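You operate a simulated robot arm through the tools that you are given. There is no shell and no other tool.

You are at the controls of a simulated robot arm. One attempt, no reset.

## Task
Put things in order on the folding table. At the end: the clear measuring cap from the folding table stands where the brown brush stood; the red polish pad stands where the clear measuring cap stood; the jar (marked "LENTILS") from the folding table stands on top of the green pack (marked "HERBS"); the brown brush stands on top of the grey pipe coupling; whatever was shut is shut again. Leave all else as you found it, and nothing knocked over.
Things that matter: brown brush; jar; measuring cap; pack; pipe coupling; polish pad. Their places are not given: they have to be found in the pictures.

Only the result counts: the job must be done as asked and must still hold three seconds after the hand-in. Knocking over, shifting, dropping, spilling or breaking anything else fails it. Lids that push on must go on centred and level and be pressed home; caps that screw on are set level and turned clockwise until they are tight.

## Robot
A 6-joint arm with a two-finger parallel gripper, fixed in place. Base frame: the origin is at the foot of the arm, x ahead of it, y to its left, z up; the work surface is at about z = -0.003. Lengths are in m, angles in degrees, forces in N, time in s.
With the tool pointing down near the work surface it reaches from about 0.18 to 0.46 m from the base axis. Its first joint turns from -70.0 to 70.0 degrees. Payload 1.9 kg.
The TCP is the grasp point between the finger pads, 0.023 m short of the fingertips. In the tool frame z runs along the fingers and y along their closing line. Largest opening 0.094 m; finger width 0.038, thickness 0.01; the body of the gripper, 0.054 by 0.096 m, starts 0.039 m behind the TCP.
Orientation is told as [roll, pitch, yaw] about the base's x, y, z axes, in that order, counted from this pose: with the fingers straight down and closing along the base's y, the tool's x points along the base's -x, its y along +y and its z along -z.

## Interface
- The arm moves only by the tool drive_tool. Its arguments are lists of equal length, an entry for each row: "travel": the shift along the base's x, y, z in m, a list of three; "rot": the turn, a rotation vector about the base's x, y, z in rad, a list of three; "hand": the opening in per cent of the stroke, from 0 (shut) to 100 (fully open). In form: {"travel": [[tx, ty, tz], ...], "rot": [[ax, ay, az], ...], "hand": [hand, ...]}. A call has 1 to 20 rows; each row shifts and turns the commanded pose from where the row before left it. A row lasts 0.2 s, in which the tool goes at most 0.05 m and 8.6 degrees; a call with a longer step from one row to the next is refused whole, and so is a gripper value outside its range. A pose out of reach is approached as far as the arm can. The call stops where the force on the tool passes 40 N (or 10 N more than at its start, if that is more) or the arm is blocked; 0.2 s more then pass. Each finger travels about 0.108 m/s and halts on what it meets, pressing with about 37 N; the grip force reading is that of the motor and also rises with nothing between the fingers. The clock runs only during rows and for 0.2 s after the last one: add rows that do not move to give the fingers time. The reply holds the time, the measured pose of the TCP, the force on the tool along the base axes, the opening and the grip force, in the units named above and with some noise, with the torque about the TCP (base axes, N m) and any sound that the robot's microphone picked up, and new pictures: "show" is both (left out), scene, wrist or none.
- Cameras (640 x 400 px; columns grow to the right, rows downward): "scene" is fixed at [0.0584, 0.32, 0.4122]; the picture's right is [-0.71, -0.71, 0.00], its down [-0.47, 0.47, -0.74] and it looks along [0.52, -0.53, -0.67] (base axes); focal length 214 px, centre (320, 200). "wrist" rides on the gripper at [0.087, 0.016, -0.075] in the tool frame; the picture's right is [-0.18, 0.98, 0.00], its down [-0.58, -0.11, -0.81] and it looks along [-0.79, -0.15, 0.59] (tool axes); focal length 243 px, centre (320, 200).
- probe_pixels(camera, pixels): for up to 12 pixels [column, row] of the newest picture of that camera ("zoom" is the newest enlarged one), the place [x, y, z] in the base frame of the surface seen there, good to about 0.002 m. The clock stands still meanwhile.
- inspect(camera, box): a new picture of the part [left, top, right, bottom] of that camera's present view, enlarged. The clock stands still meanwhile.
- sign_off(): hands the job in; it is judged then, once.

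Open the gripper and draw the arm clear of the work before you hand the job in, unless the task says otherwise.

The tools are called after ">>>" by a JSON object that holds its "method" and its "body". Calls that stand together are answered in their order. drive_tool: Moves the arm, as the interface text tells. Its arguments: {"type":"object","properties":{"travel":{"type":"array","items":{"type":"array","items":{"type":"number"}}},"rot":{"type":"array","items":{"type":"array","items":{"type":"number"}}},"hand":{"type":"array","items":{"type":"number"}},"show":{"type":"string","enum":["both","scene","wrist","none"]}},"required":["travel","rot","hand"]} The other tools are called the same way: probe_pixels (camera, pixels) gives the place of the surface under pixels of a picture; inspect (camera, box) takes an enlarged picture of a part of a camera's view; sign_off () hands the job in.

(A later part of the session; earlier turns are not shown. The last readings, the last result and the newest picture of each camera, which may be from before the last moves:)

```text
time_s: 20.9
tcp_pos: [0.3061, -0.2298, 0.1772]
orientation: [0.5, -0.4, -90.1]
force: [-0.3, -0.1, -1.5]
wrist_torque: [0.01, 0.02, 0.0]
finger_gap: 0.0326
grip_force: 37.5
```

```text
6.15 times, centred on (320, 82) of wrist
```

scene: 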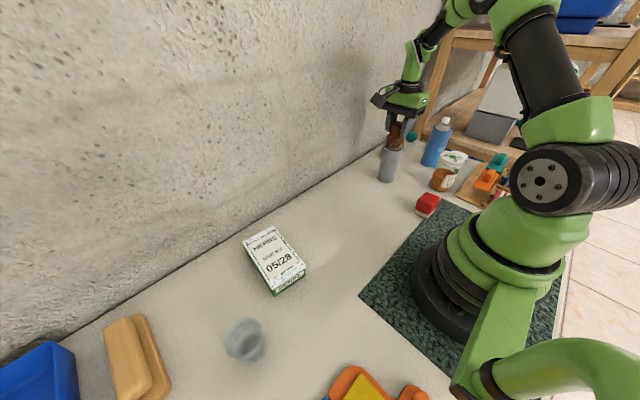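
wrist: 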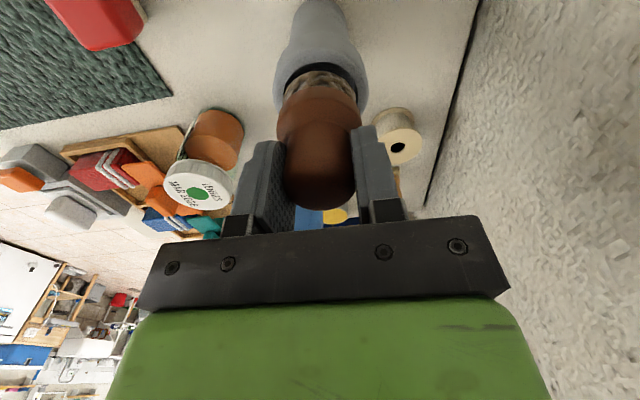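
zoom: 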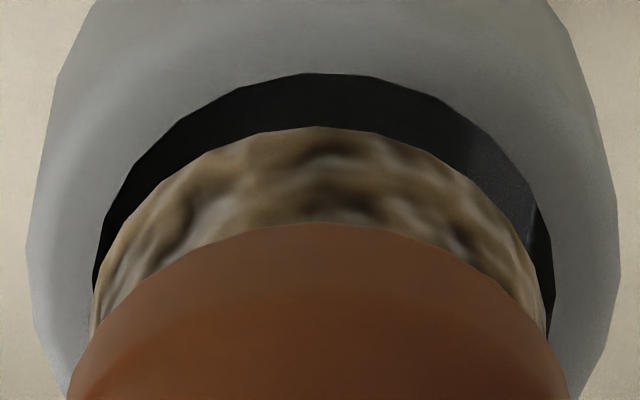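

Relative to the bore, the brush now needs about (+0.0005,+0.001) and the tiny tilt left by the contact removed. I correct and lower in 1.5 mm steps past rim height.

>>> {"method": "drive_tool", "body": {"travel": [[0.0005, 0.001, 0], [0, 0, 0], [0, 0, -0.0015], [0, 0, -0.0015], [0, 0, -0.001], [0, 0, -0.001], [0, 0, -0.001], [0, 0, 0]], "rot": [[0.006, 0.007, 0], [0, 0, 0], [0, 0, 0], [0, 0, 0], [0, 0, 0], [0, 0, 0], [0, 0, 0], [0, 0, 0]], "hand": [25, 25, 25, 25, 25, 25, 25, 25], "show": "wrist"}}

>>> {"method": "inspect", "body": {"camera": "scene", "box": [379, 130, 403, 160]}}

>>> {"method": "inspect", "body": {"camera": "wrist", "box": [270, 50, 370, 115]}}

```text
time_s: 22.7
tcp_pos: [0.3086, -0.2308, 0.1727]
orientation: [0.4, -0.1, -90.1]
force: [-4.8, 2.7, 39.2]
wrist_torque: [0.09, 0.36, -0.04]
finger_gap: 0.0326
grip_force: 36.9
```

wrist: 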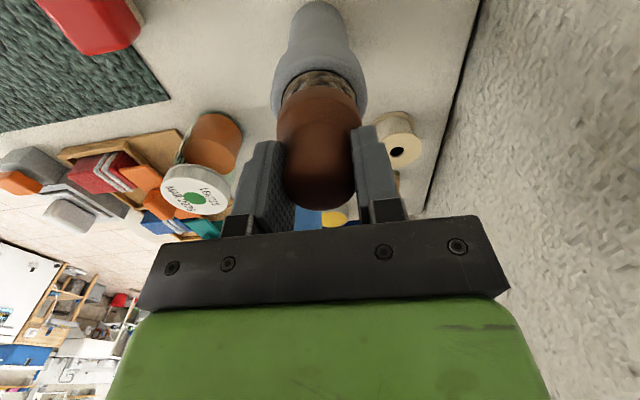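

```text
13.33 times, centred on (391, 145) of scene
```

zoom: 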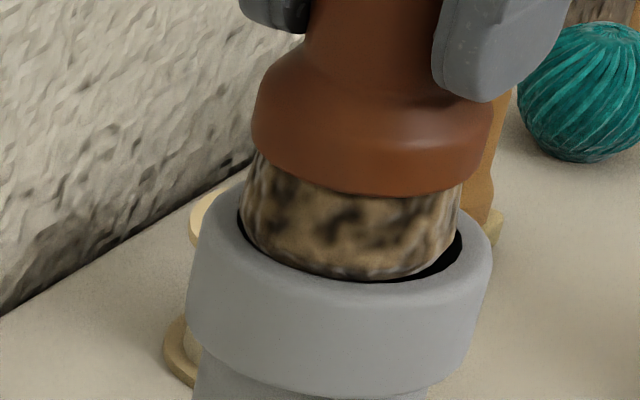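

```text
6.15 times, centred on (320, 82) of wrist
```

zoom: 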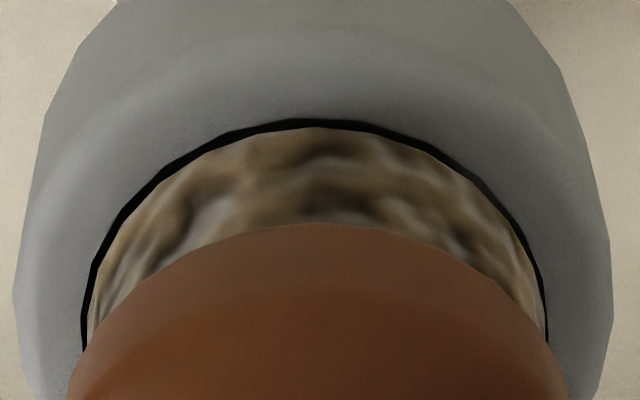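

Force 39 N with torque giving a centre of pressure near the axis (≈1–2 mm), i.e. the brush seems to be resting evenly on the rim rather than on one edge. I ease off slightly and read the forces again.

>>> {"method": "drive_tool", "body": {"travel": [[0, 0, 0.0015], [0, 0, 0]], "rot": [[0, 0, 0], [0, 0, 0]], "hand": [25, 25], "show": "none"}}

>>> {"method": "drive_tool", "body": {"travel": [[0, 0, 0]], "rot": [[0, 0, 0]], "hand": [25], "show": "none"}}

>>> {"method": "drive_tool", "body": {"travel": [[0, 0, 0]], "rot": [[0, 0, 0]], "hand": [25], "show": "wrist"}}

>>> {"method": "inspect", "body": {"camera": "wrist", "box": [270, 50, 370, 115]}}

>>> {"method": "inspect", "body": {"camera": "scene", "box": [379, 130, 403, 160]}}

```text
time_s: 23.3
tcp_pos: [0.3087, -0.2278, 0.1725]
orientation: [0.3, -0.1, -90.0]
force: [0.8, -2.4, 22.6]
wrist_torque: [-0.41, -0.06, 0.03]
finger_gap: 0.0327
grip_force: 36.7
```

```text
time_s: 23.7
tcp_pos: [0.3074, -0.2288, 0.1734]
orientation: [0.1, 0.1, -90.1]
force: [0.1, -3.1, 20.6]
wrist_torque: [-0.4, -0.03, 0.03]
finger_gap: 0.0324
grip_force: 36.7
```

```text
time_s: 24.1
tcp_pos: [0.3077, -0.2287, 0.1713]
orientation: [0.2, 0.0, -90.1]
force: [-0.1, -1.5, 19.5]
wrist_torque: [-0.38, -0.01, 0.03]
finger_gap: 0.0325
grip_force: 36.9
```

wrist: 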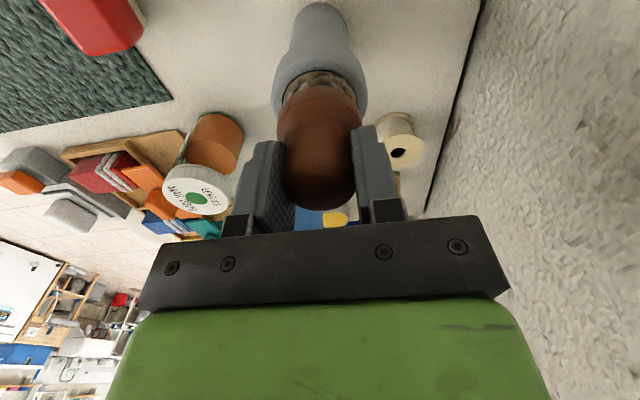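

```text
6.15 times, centred on (320, 82) of wrist
```

zoom: 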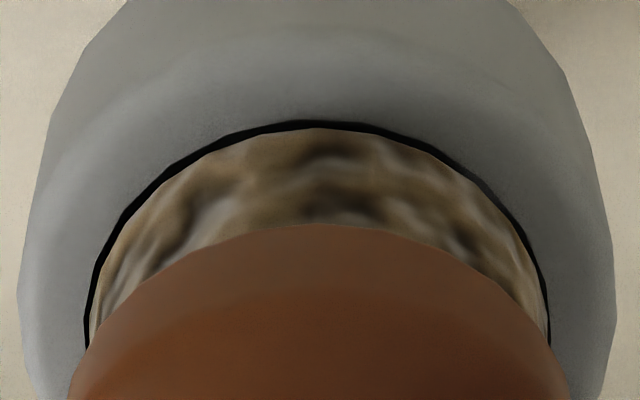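

```text
13.33 times, centred on (391, 145) of scene
```

zoom: 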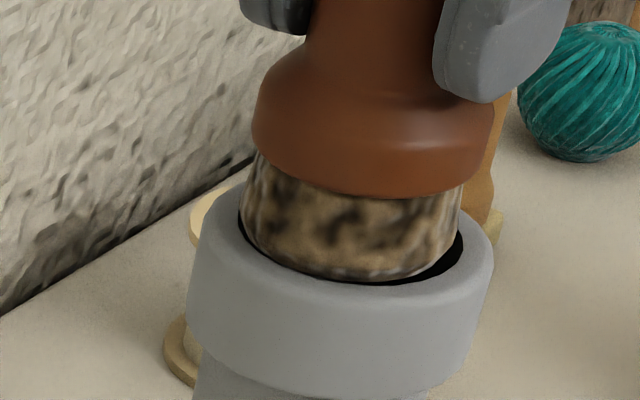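

The contact stays distributed (centre of pressure well inside the base, lateral forces small), so the brush is seated flat on top at rim height. I relieve the press further, then open the fingers just slightly and watch whether it stays put.

>>> {"method": "drive_tool", "body": {"travel": [[0, 0, 0.0012], [0, 0, 0]], "rot": [[0, 0, 0], [0, 0, 0]], "hand": [25, 25], "show": "none"}}

>>> {"method": "drive_tool", "body": {"travel": [[0, 0, 0]], "rot": [[0, 0, 0]], "hand": [25], "show": "none"}}

```text
time_s: 24.7
tcp_pos: [0.3076, -0.2292, 0.1733]
orientation: [0.0, 0.3, -90.1]
force: [0.3, 0.1, 0.5]
wrist_torque: [0.02, -0.01, 0.03]
finger_gap: 0.0327
grip_force: 36.9
```

```text
time_s: 25.1
tcp_pos: [0.3072, -0.2301, 0.1743]
orientation: [0.1, 0.1, -90.1]
force: [0.1, -0.7, -0.8]
wrist_torque: [0.0, 0.03, -0.01]
finger_gap: 0.0326
grip_force: 37.0
```

Free again (force ≈0) at z≈0.174. I make one light trial with a (−0.6,−0.4) mm shift and a 2 mm descent, to see if the bristles drop into the mouth or seat on the rim.

>>> {"method": "drive_tool", "body": {"travel": [[0, 0, 0.001], [-0.0006, -0.0004, 0], [0, 0, 0], [0, 0, -0.001], [0, 0, -0.001], [0, 0, -0.001], [0, 0, 0]], "rot": [[0, 0, 0], [0, 0, 0], [0, 0, 0], [0, 0, 0], [0, 0, 0], [0, 0, 0], [0, 0, 0]], "hand": [25, 25, 25, 25, 25, 25, 25], "show": "wrist"}}

>>> {"method": "inspect", "body": {"camera": "wrist", "box": [270, 50, 370, 115]}}

>>> {"method": "inspect", "body": {"camera": "scene", "box": [379, 130, 403, 160]}}

```text
time_s: 26.7
tcp_pos: [0.3075, -0.2299, 0.1731]
orientation: [0.2, 0.0, -90.0]
force: [-1.9, 0.2, 8.5]
wrist_torque: [-0.17, 0.15, 0.02]
finger_gap: 0.0323
grip_force: 36.6
```

wrist: 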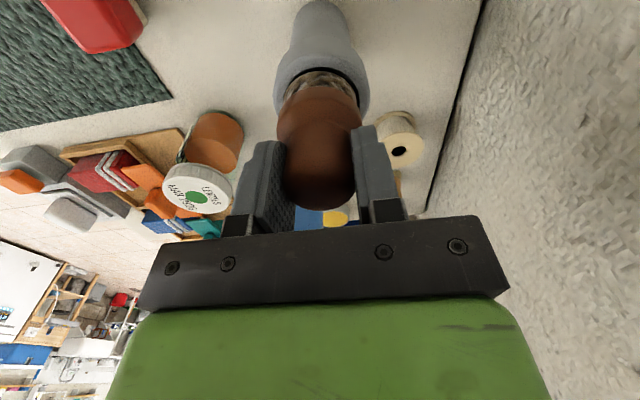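

```text
6.15 times, centred on (320, 82) of wrist
```

zoom: 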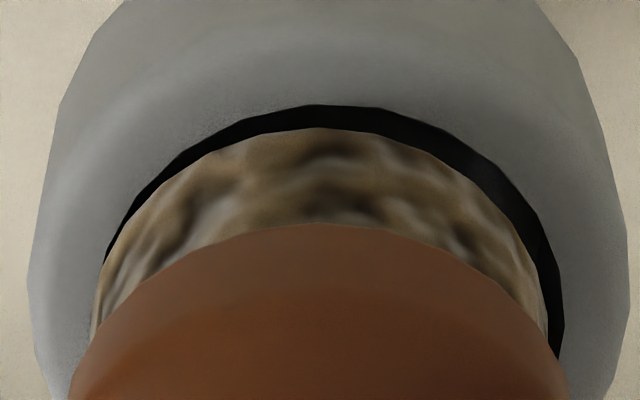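

```text
13.33 times, centred on (391, 145) of scene
```

zoom: 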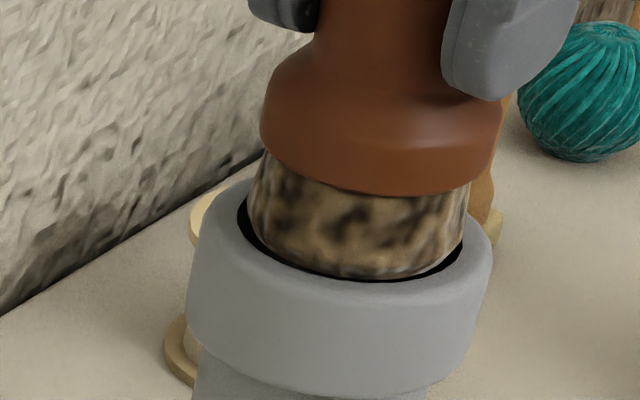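

Now the gap is mostly on the right/near side (right 12 px, near 23 px) and the centre of pressure is on the −y edge, so the brush is ~(0.7,1.4) mm off. I lift 2 mm, shift (+0.7,+1.3) mm and look before lowering.

>>> {"method": "drive_tool", "body": {"travel": [[0, 0, 0.002], [0.0007, 0.0013, 0], [0, 0, 0], [0, 0, 0]], "rot": [[0, 0, 0], [0, 0, 0], [0, 0, 0], [0, 0, 0]], "hand": [25, 25, 25, 25], "show": "wrist"}}

>>> {"method": "inspect", "body": {"camera": "wrist", "box": [270, 50, 370, 115]}}

>>> {"method": "inspect", "body": {"camera": "scene", "box": [379, 130, 403, 160]}}

```text
time_s: 27.7
tcp_pos: [0.3067, -0.2277, 0.1748]
orientation: [0.2, 0.1, -90.1]
force: [0.5, 0.2, -0.8]
wrist_torque: [0.01, 0.01, 0.01]
finger_gap: 0.0323
grip_force: 37.0
```

wrist: 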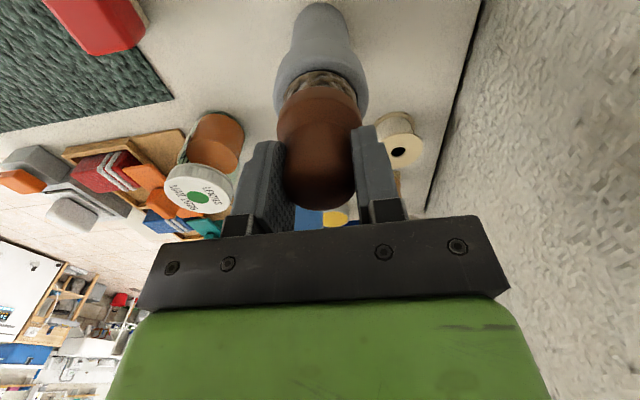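

```text
6.15 times, centred on (320, 82) of wrist
```

zoom: 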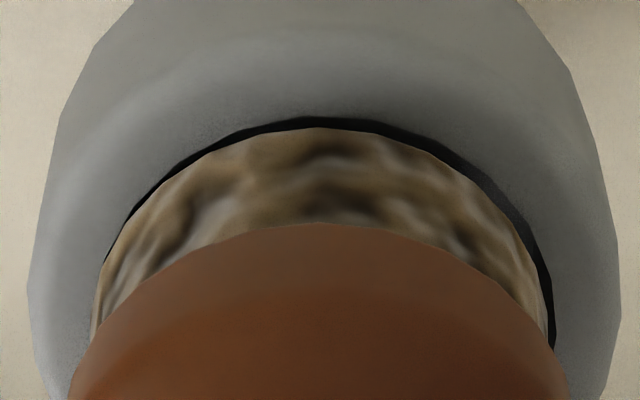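

```text
13.33 times, centred on (391, 145) of scene
```

zoom: 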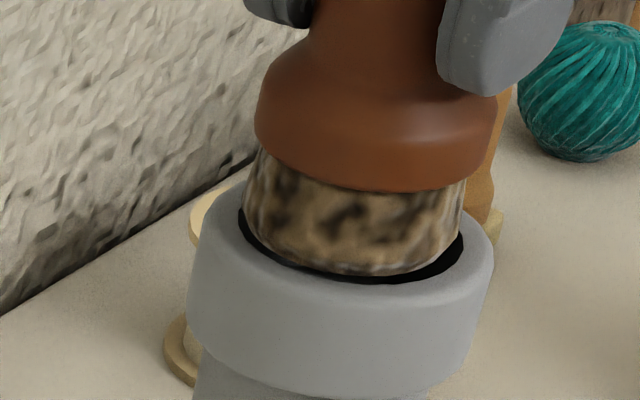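

Near gap is now small (needs about −0.4 mm in y) and the right gap is a bit larger than the left (needs +0.35 mm in x). I apply that and lower in 1 mm steps.

>>> {"method": "drive_tool", "body": {"travel": [[0.0004, -0.0004, 0], [0, 0, 0], [0, 0, -0.001], [0, 0, -0.001], [0, 0, -0.001], [0, 0, 0]], "rot": [[0, 0, 0], [0, 0, 0], [0, 0, 0], [0, 0, 0], [0, 0, 0], [0, 0, 0]], "hand": [25, 25, 25, 25, 25, 25], "show": "wrist"}}

>>> {"method": "inspect", "body": {"camera": "wrist", "box": [270, 50, 370, 115]}}

>>> {"method": "inspect", "body": {"camera": "scene", "box": [379, 130, 403, 160]}}

```text
time_s: 29.1
tcp_pos: [0.3092, -0.2283, 0.1732]
orientation: [0.4, 0.0, -90.1]
force: [-2.7, 4.1, 38.9]
wrist_torque: [0.33, 0.33, -0.03]
finger_gap: 0.0326
grip_force: 36.5
```

wrist: 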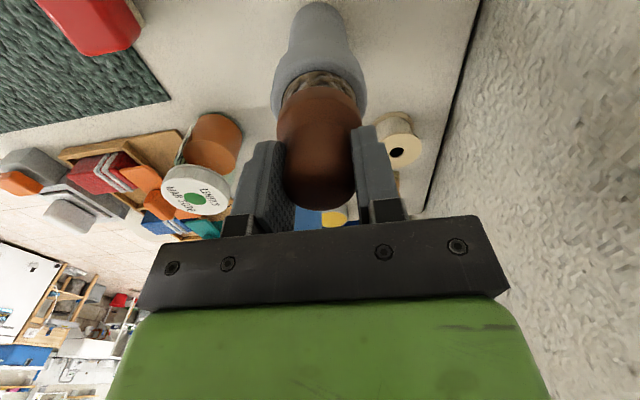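

```text
6.15 times, centred on (320, 82) of wrist
```

zoom: 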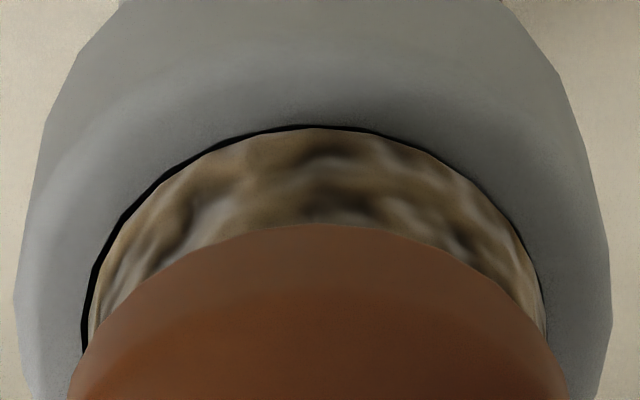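

```text
13.33 times, centred on (391, 145) of scene
```

zoom: 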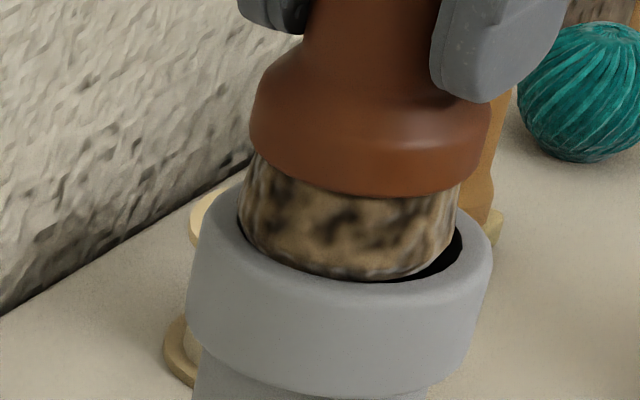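

At 39 N the centre of pressure is again central (−4,+1.6 mm) although the gap is unequal: the brush rests flat on top and will not enter. I unload, nudge back (−0.3,−0.3) mm to centre, and leave only a light press.

>>> {"method": "drive_tool", "body": {"travel": [[0, 0, 0.002], [0, 0, 0.0015], [-0.0004, -0.0003, 0], [0, 0, 0], [0, 0, -0.0008], [0, 0, 0]], "rot": [[0, 0, 0], [0, 0, 0], [0, 0, 0], [0, 0, 0], [0, 0, 0], [0, 0, 0]], "hand": [25, 25, 25, 25, 25, 25], "show": "wrist"}}

>>> {"method": "inspect", "body": {"camera": "wrist", "box": [270, 50, 370, 115]}}

>>> {"method": "inspect", "body": {"camera": "scene", "box": [379, 130, 403, 160]}}

```text
time_s: 30.5
tcp_pos: [0.308, -0.2278, 0.1711]
orientation: [0.0, 0.1, -90.0]
force: [0.3, -0.3, 2.2]
wrist_torque: [-0.09, 0.01, 0.01]
finger_gap: 0.0325
grip_force: 37.6
```

wrist: 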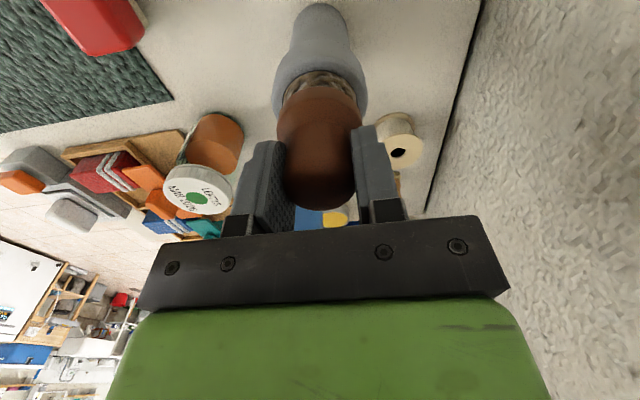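

```text
6.15 times, centred on (320, 82) of wrist
```

zoom: 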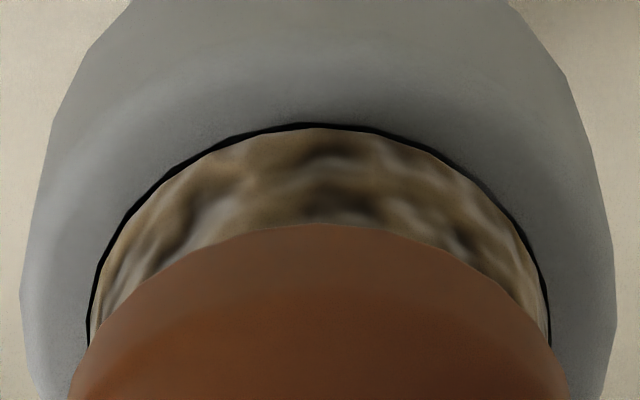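

```text
13.33 times, centred on (391, 145) of scene
```

zoom: 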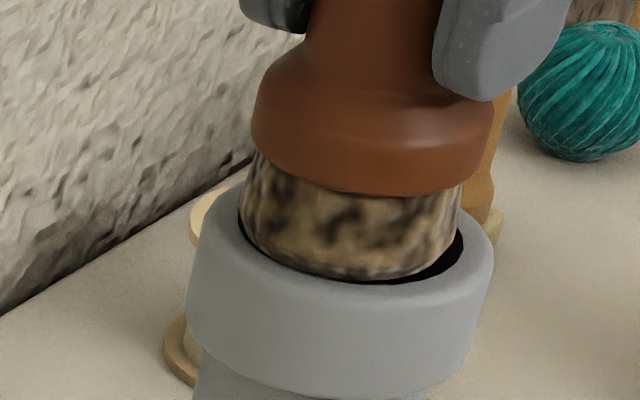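

The brush is now symmetric over the mouth with a light 2 N press. I open the fingers only to 0.038 (40 %) and check that the brush keeps its height and stays upright.

>>> {"method": "drive_tool", "body": {"travel": [[0, 0, 0], [0, 0, 0], [0, 0, 0]], "rot": [[0, 0, 0], [0, 0, 0], [0, 0, 0]], "hand": [37, 40, 40]}}

>>> {"method": "inspect", "body": {"camera": "wrist", "box": [240, 40, 400, 220]}}

>>> {"method": "inspect", "body": {"camera": "scene", "box": [375, 120, 411, 170]}}

```text
time_s: 31.3
tcp_pos: [0.3084, -0.2297, 0.1728]
orientation: [0.2, 0.1, -90.1]
force: [0.4, -0.7, 0.8]
wrist_torque: [-0.01, -0.01, 0.01]
finger_gap: 0.0376
grip_force: 0.0
```

scene: 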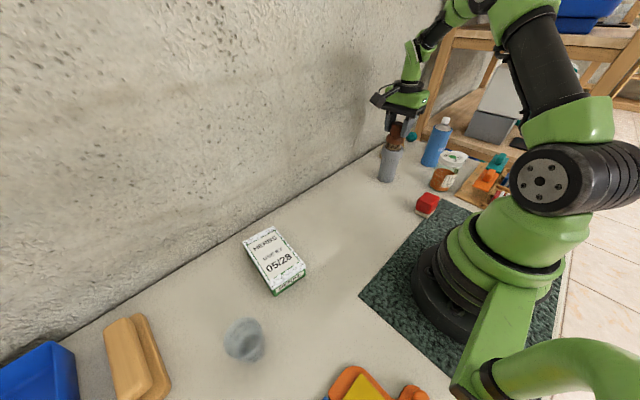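
wrist: 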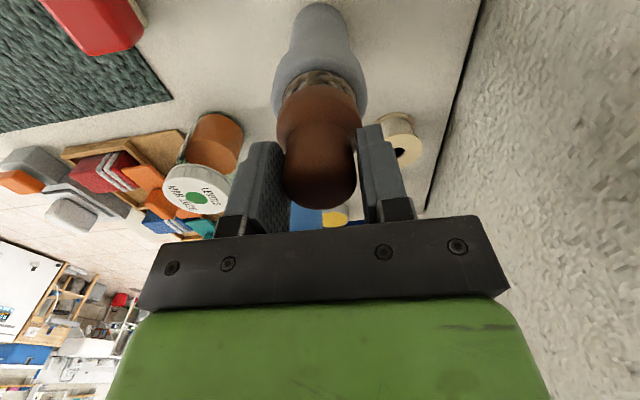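

```text
2.22 times, centred on (320, 130) of wrist
```

zoom: 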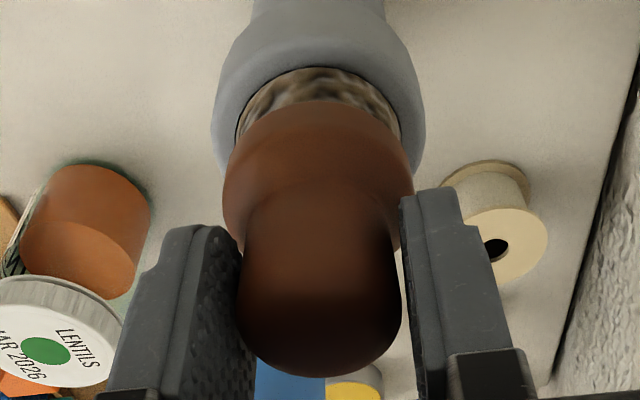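

```text
8.00 times, centred on (393, 145) of scene
```

zoom: 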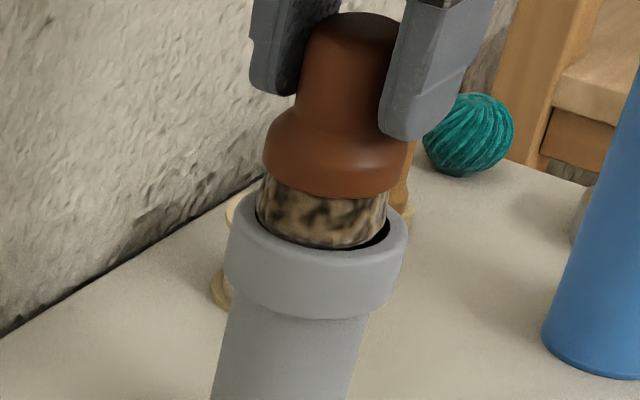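

Released with the fingers 2.5 mm off each side and it stands: height and tilt unchanged. I open further and wait to confirm it is stable.

>>> {"method": "drive_tool", "body": {"travel": [[0, 0, 0], [0, 0, 0], [0, 0, 0], [0, 0, 0], [0, 0, 0], [0, 0, 0], [0, 0, 0]], "rot": [[0, 0, 0], [0, 0, 0], [0, 0, 0], [0, 0, 0], [0, 0, 0], [0, 0, 0], [0, 0, 0]], "hand": [50, 60, 70, 80, 90, 100, 100]}}

>>> {"method": "inspect", "body": {"camera": "wrist", "box": [270, 50, 370, 115]}}

>>> {"method": "inspect", "body": {"camera": "scene", "box": [375, 120, 411, 170]}}

```text
time_s: 32.9
tcp_pos: [0.3081, -0.2273, 0.1735]
orientation: [0.2, 0.1, -90.0]
force: [0.0, 0.5, -0.3]
wrist_torque: [0.0, -0.03, 0.02]
finger_gap: 0.0941
grip_force: 0.1
```

scene: 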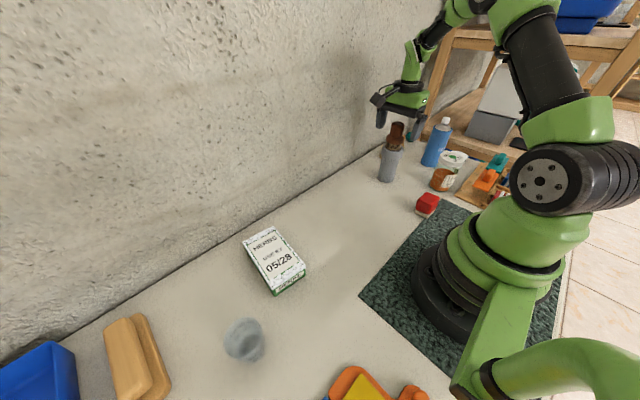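
wrist: 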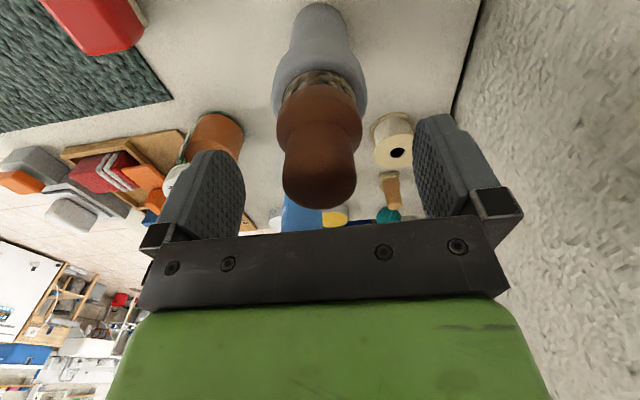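

```text
6.15 times, centred on (320, 82) of wrist
```

zoom: 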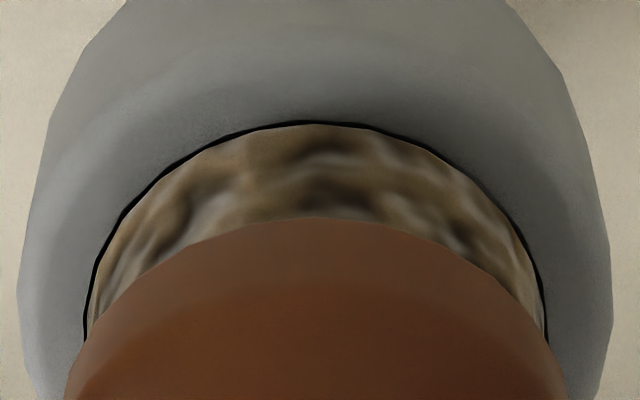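

```text
8.00 times, centred on (393, 145) of scene
```

zoom: 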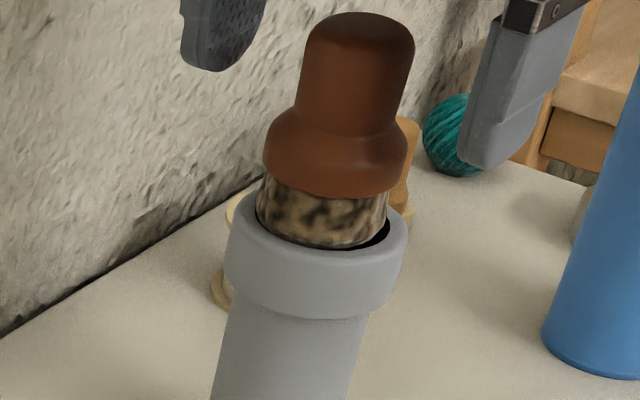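

The brush stands freely on the coupling. I raise straight up and then swing over to the measuring cap side at safe height, turning the yaw back to 0.

>>> {"method": "drive_tool", "body": {"travel": [[0, 0, 0.02], [0, 0, 0.035], [0, 0, 0.035], [-0.0046, 0.0371, 0], [-0.0046, 0.0371, 0], [-0.0046, 0.0371, 0], [-0.0046, 0.0371, 0], [-0.0046, 0.0371, 0], [-0.0046, 0.0371, 0], [-0.0046, 0.0371, 0], [-0.0046, 0.0371, 0], [-0.0046, 0.0371, 0], [-0.0046, 0.0371, 0], [-0.0046, 0.0371, 0], [-0.0046, 0.0371, 0], [-0.0046, 0.0371, 0], [-0.0046, 0.0371, 0], [-0.0046, 0.0371, 0], [0, 0, 0]], "rot": [[0, 0, 0], [0, 0, 0], [0, 0, 0], [0, 0, 0.1047], [0, 0, 0.1047], [0, 0, 0.1047], [0, 0, 0.1047], [0, 0, 0.1047], [0, 0, 0.1047], [0, 0, 0.1047], [0, 0, 0.1047], [0, 0, 0.1047], [0, 0, 0.1047], [0, 0, 0.1047], [0, 0, 0.1047], [0, 0, 0.1047], [0, 0, 0.1047], [0, 0, 0.1047], [0, 0, 0]], "hand": [100, 100, 100, 100, 100, 100, 100, 100, 100, 100, 100, 100, 100, 100, 100, 100, 100, 100, 100]}}

```text
time_s: 36.9
tcp_pos: [0.2367, 0.3308, 0.2636]
orientation: [0.1, 0.3, 0.0]
force: [0.5, 0.0, 0.0]
wrist_torque: [0.0, -0.03, -0.01]
finger_gap: 0.0938
grip_force: 0.1
```

scene: 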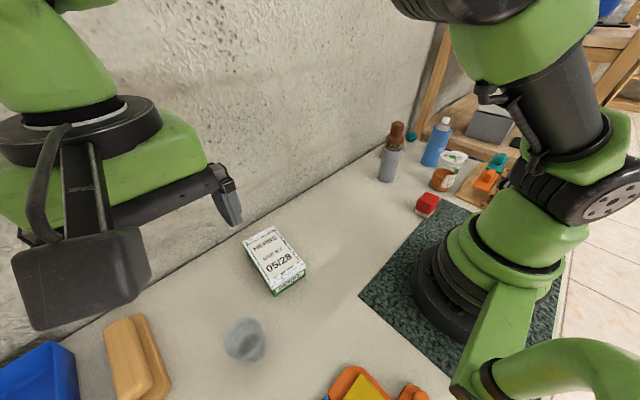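
wrist: 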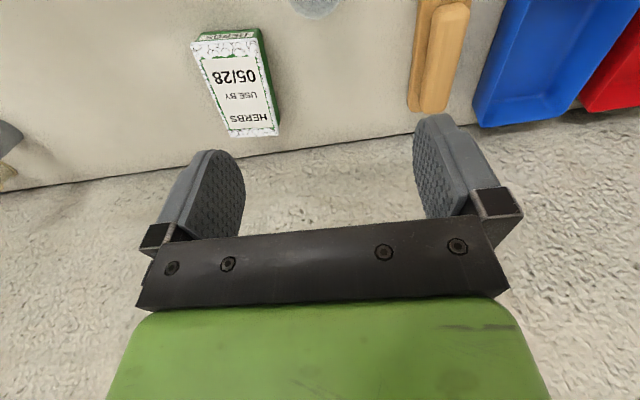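

The brush still stands on the coupling (scene (397,135)). The cap shows at the top of the wrist view (317,5); I lower to z≈0.145 to bring it into view.

>>> {"method": "drive_tool", "body": {"travel": [[0, 0, -0.03], [0, 0, -0.03], [0, 0, -0.03], [0, 0, -0.028], [0, 0, 0], [0, 0, 0]], "rot": [[0, 0, 0], [0, 0, 0], [0, 0, 0], [0, 0, 0], [0, 0, 0], [0, 0, 0]], "hand": [100, 100, 100, 100, 100, 100]}}

>>> {"method": "inspect", "body": {"camera": "wrist", "box": [230, 0, 410, 120]}}

```text
time_s: 38.3
tcp_pos: [0.2396, 0.3273, 0.1455]
orientation: [0.1, 0.0, -0.1]
force: [-0.3, 0.2, 0.3]
wrist_torque: [0.01, -0.02, 0.03]
finger_gap: 0.0938
grip_force: 0.0
```

scene: 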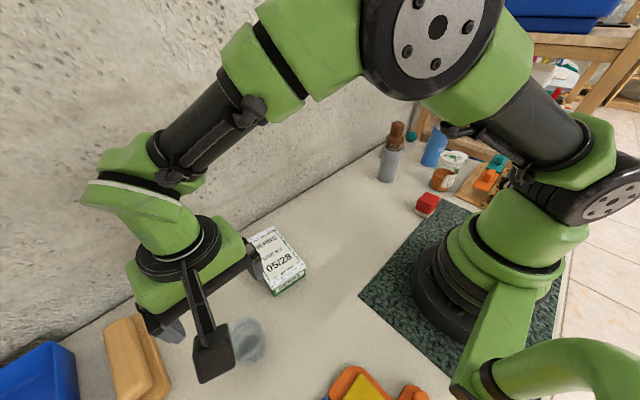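
wrist: 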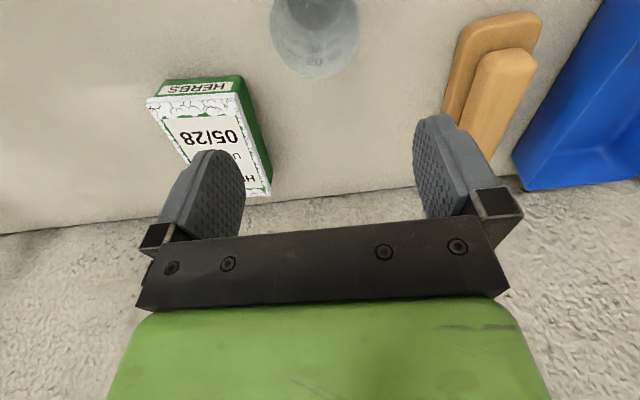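

```text
3.33 times, centred on (320, 60) of wrist
```

zoom: 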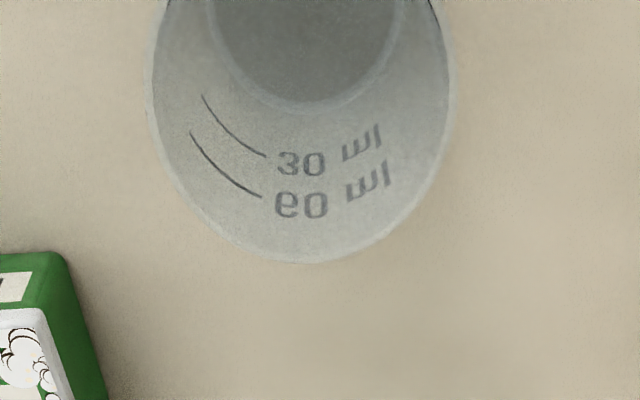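

The cap stands mouth-up. I probe its rim, wall markings and bottom.

>>> {"method": "probe_pixels", "body": {"camera": "zoom", "pixels": [[300, 260], [152, 80], [455, 80], [205, 220], [400, 220], [300, 205], [285, 160], [205, 100], [300, 50], [300, 90], [190, 135], [440, 20]]}}

>>> {"method": "probe_pixels", "body": {"camera": "wrist", "pixels": [[317, 78], [270, 30], [358, 30], [317, 60], [311, 62], [310, 50], [320, 10], [440, 60], [440, 100], [160, 80], [240, 75], [330, 140]]}}

```text
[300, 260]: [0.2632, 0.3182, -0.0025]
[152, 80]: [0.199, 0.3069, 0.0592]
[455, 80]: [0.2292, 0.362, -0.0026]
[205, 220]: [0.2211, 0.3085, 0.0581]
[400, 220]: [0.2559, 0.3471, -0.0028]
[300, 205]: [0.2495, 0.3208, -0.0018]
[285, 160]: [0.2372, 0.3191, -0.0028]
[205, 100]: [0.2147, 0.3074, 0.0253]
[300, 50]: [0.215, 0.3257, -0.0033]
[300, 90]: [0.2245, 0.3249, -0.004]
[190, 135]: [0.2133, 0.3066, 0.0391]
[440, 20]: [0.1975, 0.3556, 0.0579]
```

```text
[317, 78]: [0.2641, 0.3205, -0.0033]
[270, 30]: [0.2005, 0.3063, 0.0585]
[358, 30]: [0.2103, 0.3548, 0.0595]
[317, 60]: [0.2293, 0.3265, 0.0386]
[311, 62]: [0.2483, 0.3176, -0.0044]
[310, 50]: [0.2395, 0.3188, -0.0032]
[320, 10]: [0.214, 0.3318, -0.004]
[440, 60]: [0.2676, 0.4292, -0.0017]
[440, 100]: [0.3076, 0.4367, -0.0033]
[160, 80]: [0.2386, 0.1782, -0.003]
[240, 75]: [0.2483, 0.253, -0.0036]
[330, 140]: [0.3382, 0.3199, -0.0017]
```

The cap's rim is at z≈0.0585, Ø≈0.052, centred at about (0.208,0.331) — this will be the pad's target. I centre over it and go down with the fingers fully open.

>>> {"method": "drive_tool", "body": {"travel": [[-0.0158, 0.0018, 0], [-0.0158, 0.0019, 0], [0, 0, 0], [0, 0, -0.03], [0, 0, -0.03], [0, 0, -0.02], [0, 0, -0.015], [0, 0, 0], [0, 0, 0]], "rot": [[0, 0, 0], [0, 0, 0], [0, 0, 0], [0, 0, 0], [0, 0, 0], [0, 0, 0], [0, 0, 0], [0, 0, 0], [0, 0, 0]], "hand": [100, 100, 100, 100, 100, 100, 100, 100, 100]}}

>>> {"method": "inspect", "body": {"camera": "wrist", "box": [200, 60, 440, 240]}}

```text
time_s: 40.3
tcp_pos: [0.2086, 0.3316, 0.0518]
orientation: [0.2, 0.1, -0.1]
force: [0.1, 0.3, 0.3]
wrist_torque: [-0.01, -0.02, 0.0]
finger_gap: 0.0943
grip_force: 0.0
```

scene: 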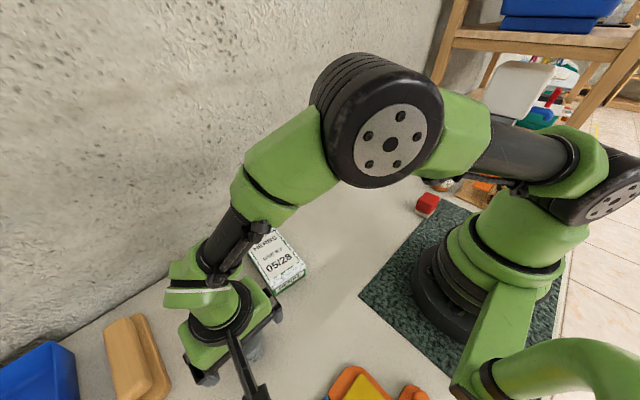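
wrist: 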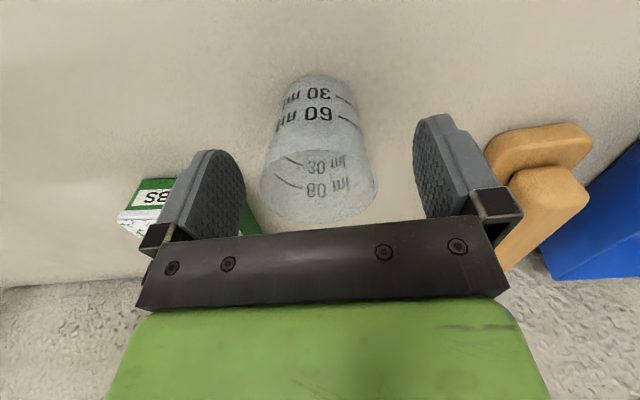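

```text
2.22 times, centred on (320, 150) of wrist
```

zoom: 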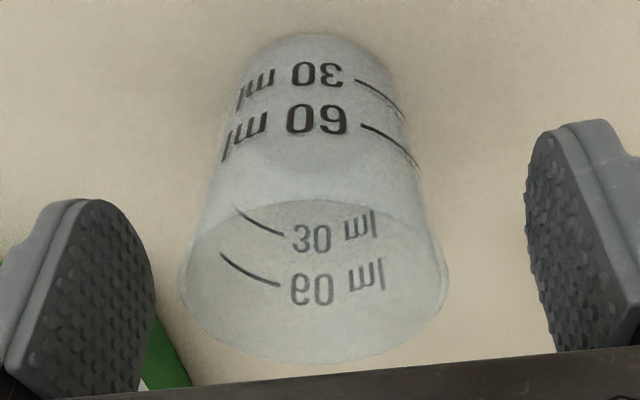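

The cap sits centred between the pads. I close in small steps to grip the rim gently.

>>> {"method": "drive_tool", "body": {"travel": [[0, 0, 0], [0, 0, 0], [0, 0, 0], [0, 0, 0]], "rot": [[0, 0, 0], [0, 0, 0], [0, 0, 0], [0, 0, 0]], "hand": [75, 60, 56, 54], "show": "none"}}

>>> {"method": "drive_tool", "body": {"travel": [[0, 0, 0], [0, 0, 0]], "rot": [[0, 0, 0], [0, 0, 0]], "hand": [53, 52], "show": "wrist"}}

```text
time_s: 41.3
tcp_pos: [0.2091, 0.3306, 0.0512]
orientation: [0.2, 0.1, -0.2]
force: [0.1, -0.7, 0.5]
wrist_torque: [-0.02, 0.03, 0.01]
finger_gap: 0.0515
grip_force: 22.8
```

```text
time_s: 41.9
tcp_pos: [0.2092, 0.3308, 0.0519]
orientation: [0.2, 0.1, -0.1]
force: [0.0, -0.4, -0.2]
wrist_torque: [0.02, -0.01, 0.02]
finger_gap: 0.0509
grip_force: 36.6
```

wrist: 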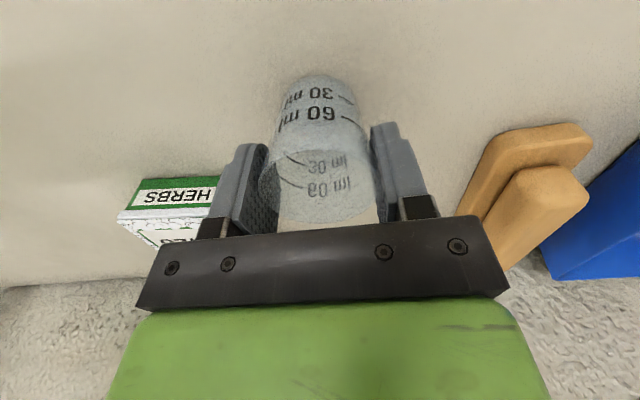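

Grip holds at 0.051 m with moderate force. I lift 0.1 m and carry the cap to the brush's old spot (0.264,0.012).

>>> {"method": "drive_tool", "body": {"travel": [[0, 0, 0.015], [0, 0, 0.03], [0, 0, 0.03], [0, 0, 0.025], [0.0061, -0.0354, 0], [0.0061, -0.0354, 0], [0.0061, -0.0354, 0], [0.0061, -0.0354, 0], [0.0061, -0.0354, 0], [0.0061, -0.0354, 0], [0.0061, -0.0354, 0], [0.0061, -0.0354, 0], [0.0061, -0.0354, 0], [0, 0, 0], [0, 0, 0]], "rot": [[0, 0, 0], [0, 0, 0], [0, 0, 0], [0, 0, 0], [0, 0, 0], [0, 0, 0], [0, 0, 0], [0, 0, 0], [0, 0, 0], [0, 0, 0], [0, 0, 0], [0, 0, 0], [0, 0, 0], [0, 0, 0], [0, 0, 0]], "hand": [52, 52, 52, 52, 52, 52, 52, 52, 52, 52, 52, 52, 52, 52, 52]}}

```text
time_s: 45.1
tcp_pos: [0.2616, 0.0144, 0.1538]
orientation: [0.3, 0.1, -0.1]
force: [-0.2, 0.2, 0.3]
wrist_torque: [0.05, -0.02, 0.01]
finger_gap: 0.0506
grip_force: 37.0
```

scene: 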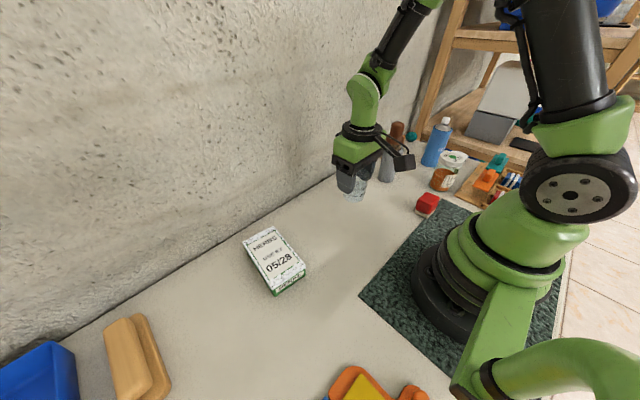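
wrist: 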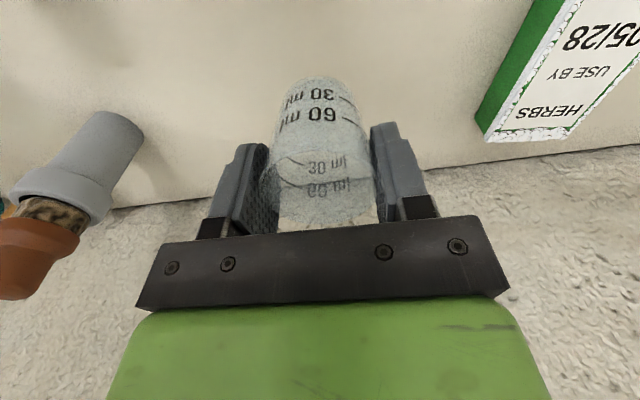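

The cap hangs upright. I shift (+0.003,−0.002), lower to just above the table, then ease down.

>>> {"method": "drive_tool", "body": {"travel": [[0.003, -0.002, 0], [0, 0, -0.03], [0, 0, -0.03], [0, 0, -0.025], [0, 0, -0.01], [0, 0, 0], [0, 0, 0]], "rot": [[0, 0, 0], [0, 0, 0], [0, 0, 0], [0, 0, 0], [0, 0, 0], [0, 0, 0], [0, 0, 0]], "hand": [52, 52, 52, 52, 52, 52, 52], "show": "wrist"}}

>>> {"method": "drive_tool", "body": {"travel": [[0, 0, 0]], "rot": [[0, 0, 0]], "hand": [52], "show": "none"}}

```text
time_s: 46.7
tcp_pos: [0.2628, 0.0114, 0.0555]
orientation: [0.3, 0.2, -0.1]
force: [-0.1, -0.2, -0.2]
wrist_torque: [0.02, -0.01, 0.03]
finger_gap: 0.0504
grip_force: 36.7
```

wrist: 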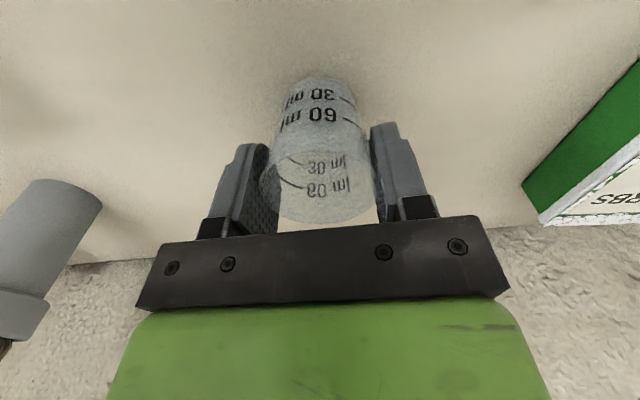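

```text
time_s: 47.1
tcp_pos: [0.2634, 0.0105, 0.0563]
orientation: [0.2, 0.1, -0.1]
force: [0.0, 0.0, -0.2]
wrist_torque: [0.04, 0.01, 0.0]
finger_gap: 0.0503
grip_force: 37.3
```

The cap base is ~4 mm above the table. I correct (+0.0015,+0.001) and lower in 1 mm steps, watching the force.

>>> {"method": "drive_tool", "body": {"travel": [[0.0015, 0.001, 0], [0, 0, -0.0015], [0, 0, -0.0015], [0, 0, -0.001], [0, 0, 0]], "rot": [[0, 0, 0], [0, 0, 0], [0, 0, 0], [0, 0, 0], [0, 0, 0]], "hand": [52, 52, 52, 52, 52], "show": "none"}}

>>> {"method": "drive_tool", "body": {"travel": [[0, 0, -0.0007], [0, 0, 0]], "rot": [[0, 0, 0], [0, 0, 0]], "hand": [52, 52], "show": "none"}}

```text
time_s: 48.3
tcp_pos: [0.2661, 0.0117, 0.052]
orientation: [0.2, 0.1, 0.0]
force: [0.4, -0.3, 0.1]
wrist_torque: [0.0, -0.01, 0.01]
finger_gap: 0.0504
grip_force: 36.6
```

```text
time_s: 48.9
tcp_pos: [0.2669, 0.0123, 0.0513]
orientation: [0.1, 0.1, -0.2]
force: [-0.4, 0.4, -0.5]
wrist_torque: [-0.01, -0.02, -0.02]
finger_gap: 0.0502
grip_force: 37.6
```

No contact yet (z 0.051). I nudge −1 mm in x and lower another millimetre at a time.

>>> {"method": "drive_tool", "body": {"travel": [[-0.001, 0, 0], [0, 0, -0.001], [0, 0, 0]], "rot": [[0, 0, 0], [0, 0, 0], [0, 0, 0]], "hand": [52, 52, 52], "show": "none"}}

>>> {"method": "drive_tool", "body": {"travel": [[0, 0, -0.001], [0, 0, 0]], "rot": [[0, 0, 0], [0, 0, 0]], "hand": [52, 52], "show": "wrist"}}

```text
time_s: 49.7
tcp_pos: [0.2667, 0.0121, 0.0502]
orientation: [0.2, 0.0, -0.1]
force: [-2.0, 1.9, 22.9]
wrist_torque: [0.07, 0.16, 0.05]
finger_gap: 0.0503
grip_force: 36.9
```

```text
time_s: 50.3
tcp_pos: [0.2663, 0.0103, 0.049]
orientation: [0.0, 0.0, 0.0]
force: [-0.3, 0.7, 21.4]
wrist_torque: [0.07, -0.04, 0.01]
finger_gap: 0.0499
grip_force: 36.7
```

wrist: 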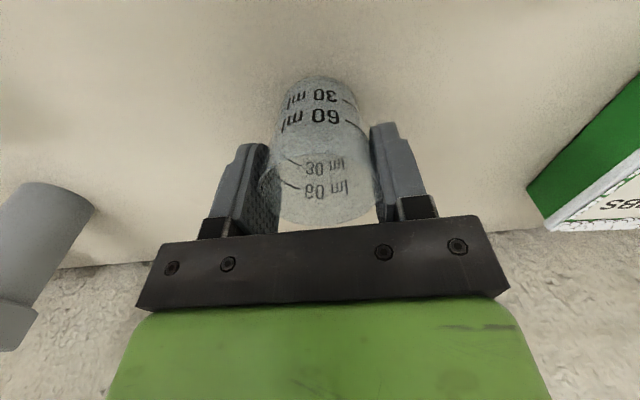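

The cap is on the table (≈21 N). I ease up 1.5 mm to unload, then open slowly.

>>> {"method": "drive_tool", "body": {"travel": [[0, 0, 0.0015], [0, 0, 0], [0, 0, 0], [0, 0, 0], [0, 0, 0], [0, 0, 0], [0, 0, 0]], "rot": [[0, 0, 0], [0, 0, 0], [0, 0, 0], [0, 0, 0], [0, 0, 0], [0, 0, 0], [0, 0, 0]], "hand": [52, 54, 57, 65, 80, 100, 100]}}

>>> {"method": "inspect", "body": {"camera": "wrist", "box": [200, 60, 440, 240]}}

```text
time_s: 51.9
tcp_pos: [0.2664, 0.0124, 0.051]
orientation: [0.2, 0.0, -0.1]
force: [0.1, 0.0, -0.6]
wrist_torque: [0.0, -0.01, 0.0]
finger_gap: 0.0942
grip_force: 0.1
```

scene: 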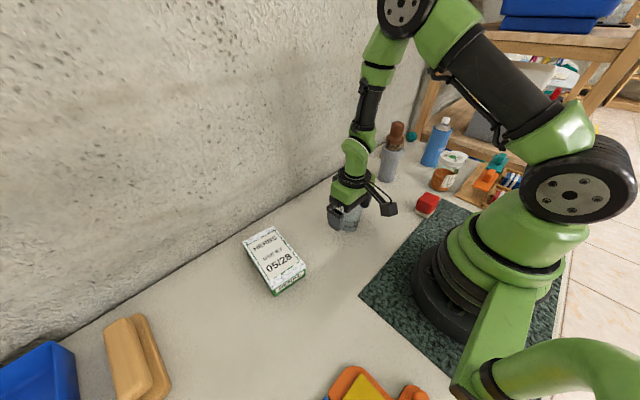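
wrist: 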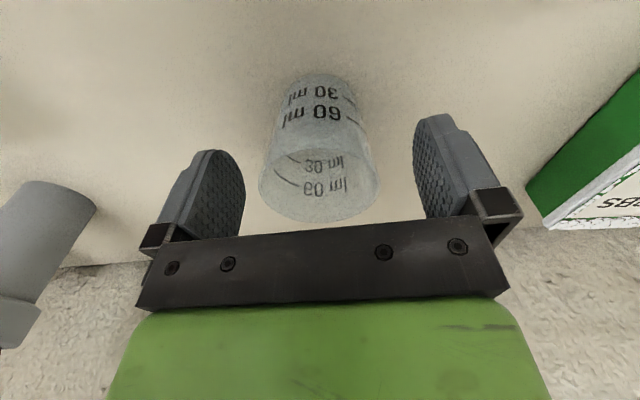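

```text
2.22 times, centred on (320, 150) of wrist
```

zoom: 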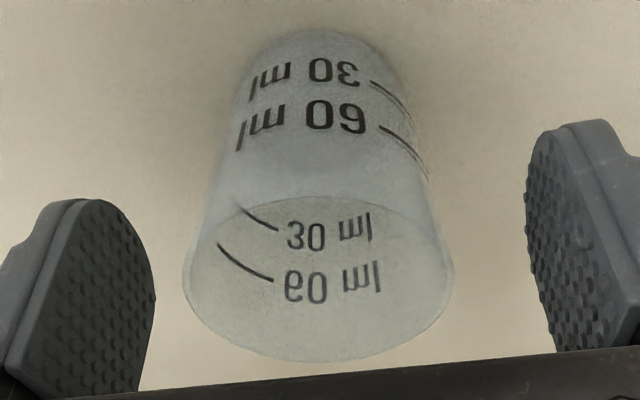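

The cap stands upright at about (0.265,0.012). I lift clear and zoom the scene on the red pad to get its orientation.

>>> {"method": "drive_tool", "body": {"travel": [[0, 0, 0.01], [0, 0, 0.03], [0, 0, 0.04], [0, 0, 0.04], [0, 0, 0.02], [0, 0, 0]], "rot": [[0, 0, 0], [0, 0, 0], [0, 0, 0], [0, 0, 0], [0, 0, 0], [0, 0, 0]], "hand": [100, 100, 100, 100, 100, 100]}}

>>> {"method": "inspect", "body": {"camera": "scene", "box": [408, 185, 448, 225]}}

>>> {"method": "probe_pixels", "body": {"camera": "zoom", "pixels": [[310, 75], [230, 140], [430, 130], [345, 200], [320, 130], [250, 220], [390, 220], [190, 285], [310, 330], [395, 245], [330, 290], [205, 235]]}}

```text
time_s: 53.3
tcp_pos: [0.2626, 0.0158, 0.1917]
orientation: [0.1, 0.1, -0.1]
force: [-0.1, 0.1, -0.7]
wrist_torque: [-0.03, 0.0, -0.01]
finger_gap: 0.0942
grip_force: 0.0
```

scene: 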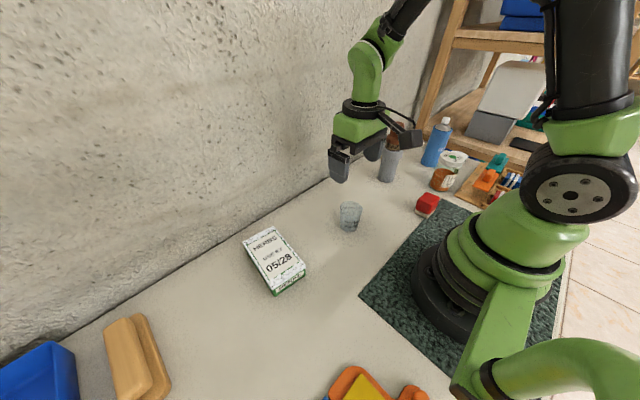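
wrist: 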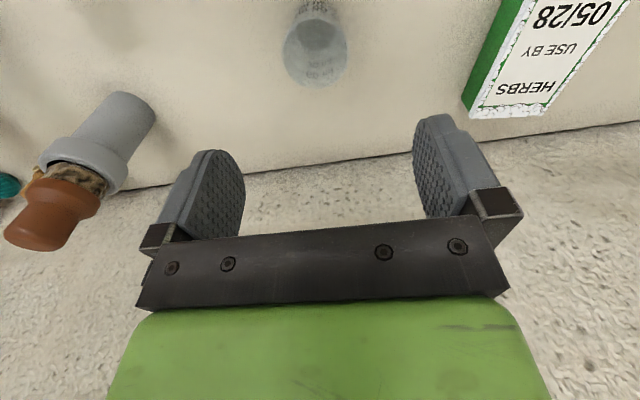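

```text
10.00 times, centred on (428, 205) of scene
```

zoom: 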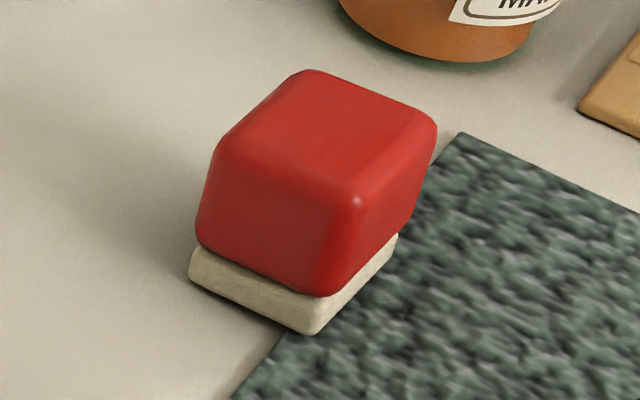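

```text
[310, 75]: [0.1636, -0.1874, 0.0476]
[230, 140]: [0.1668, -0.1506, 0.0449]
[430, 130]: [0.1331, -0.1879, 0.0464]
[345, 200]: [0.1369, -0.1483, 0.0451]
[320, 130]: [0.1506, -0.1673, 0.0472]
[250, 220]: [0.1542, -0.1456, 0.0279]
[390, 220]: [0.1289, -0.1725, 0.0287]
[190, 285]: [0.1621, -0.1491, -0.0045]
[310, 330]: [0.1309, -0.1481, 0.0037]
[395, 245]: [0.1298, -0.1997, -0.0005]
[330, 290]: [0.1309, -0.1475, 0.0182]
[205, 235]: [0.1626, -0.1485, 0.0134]
```

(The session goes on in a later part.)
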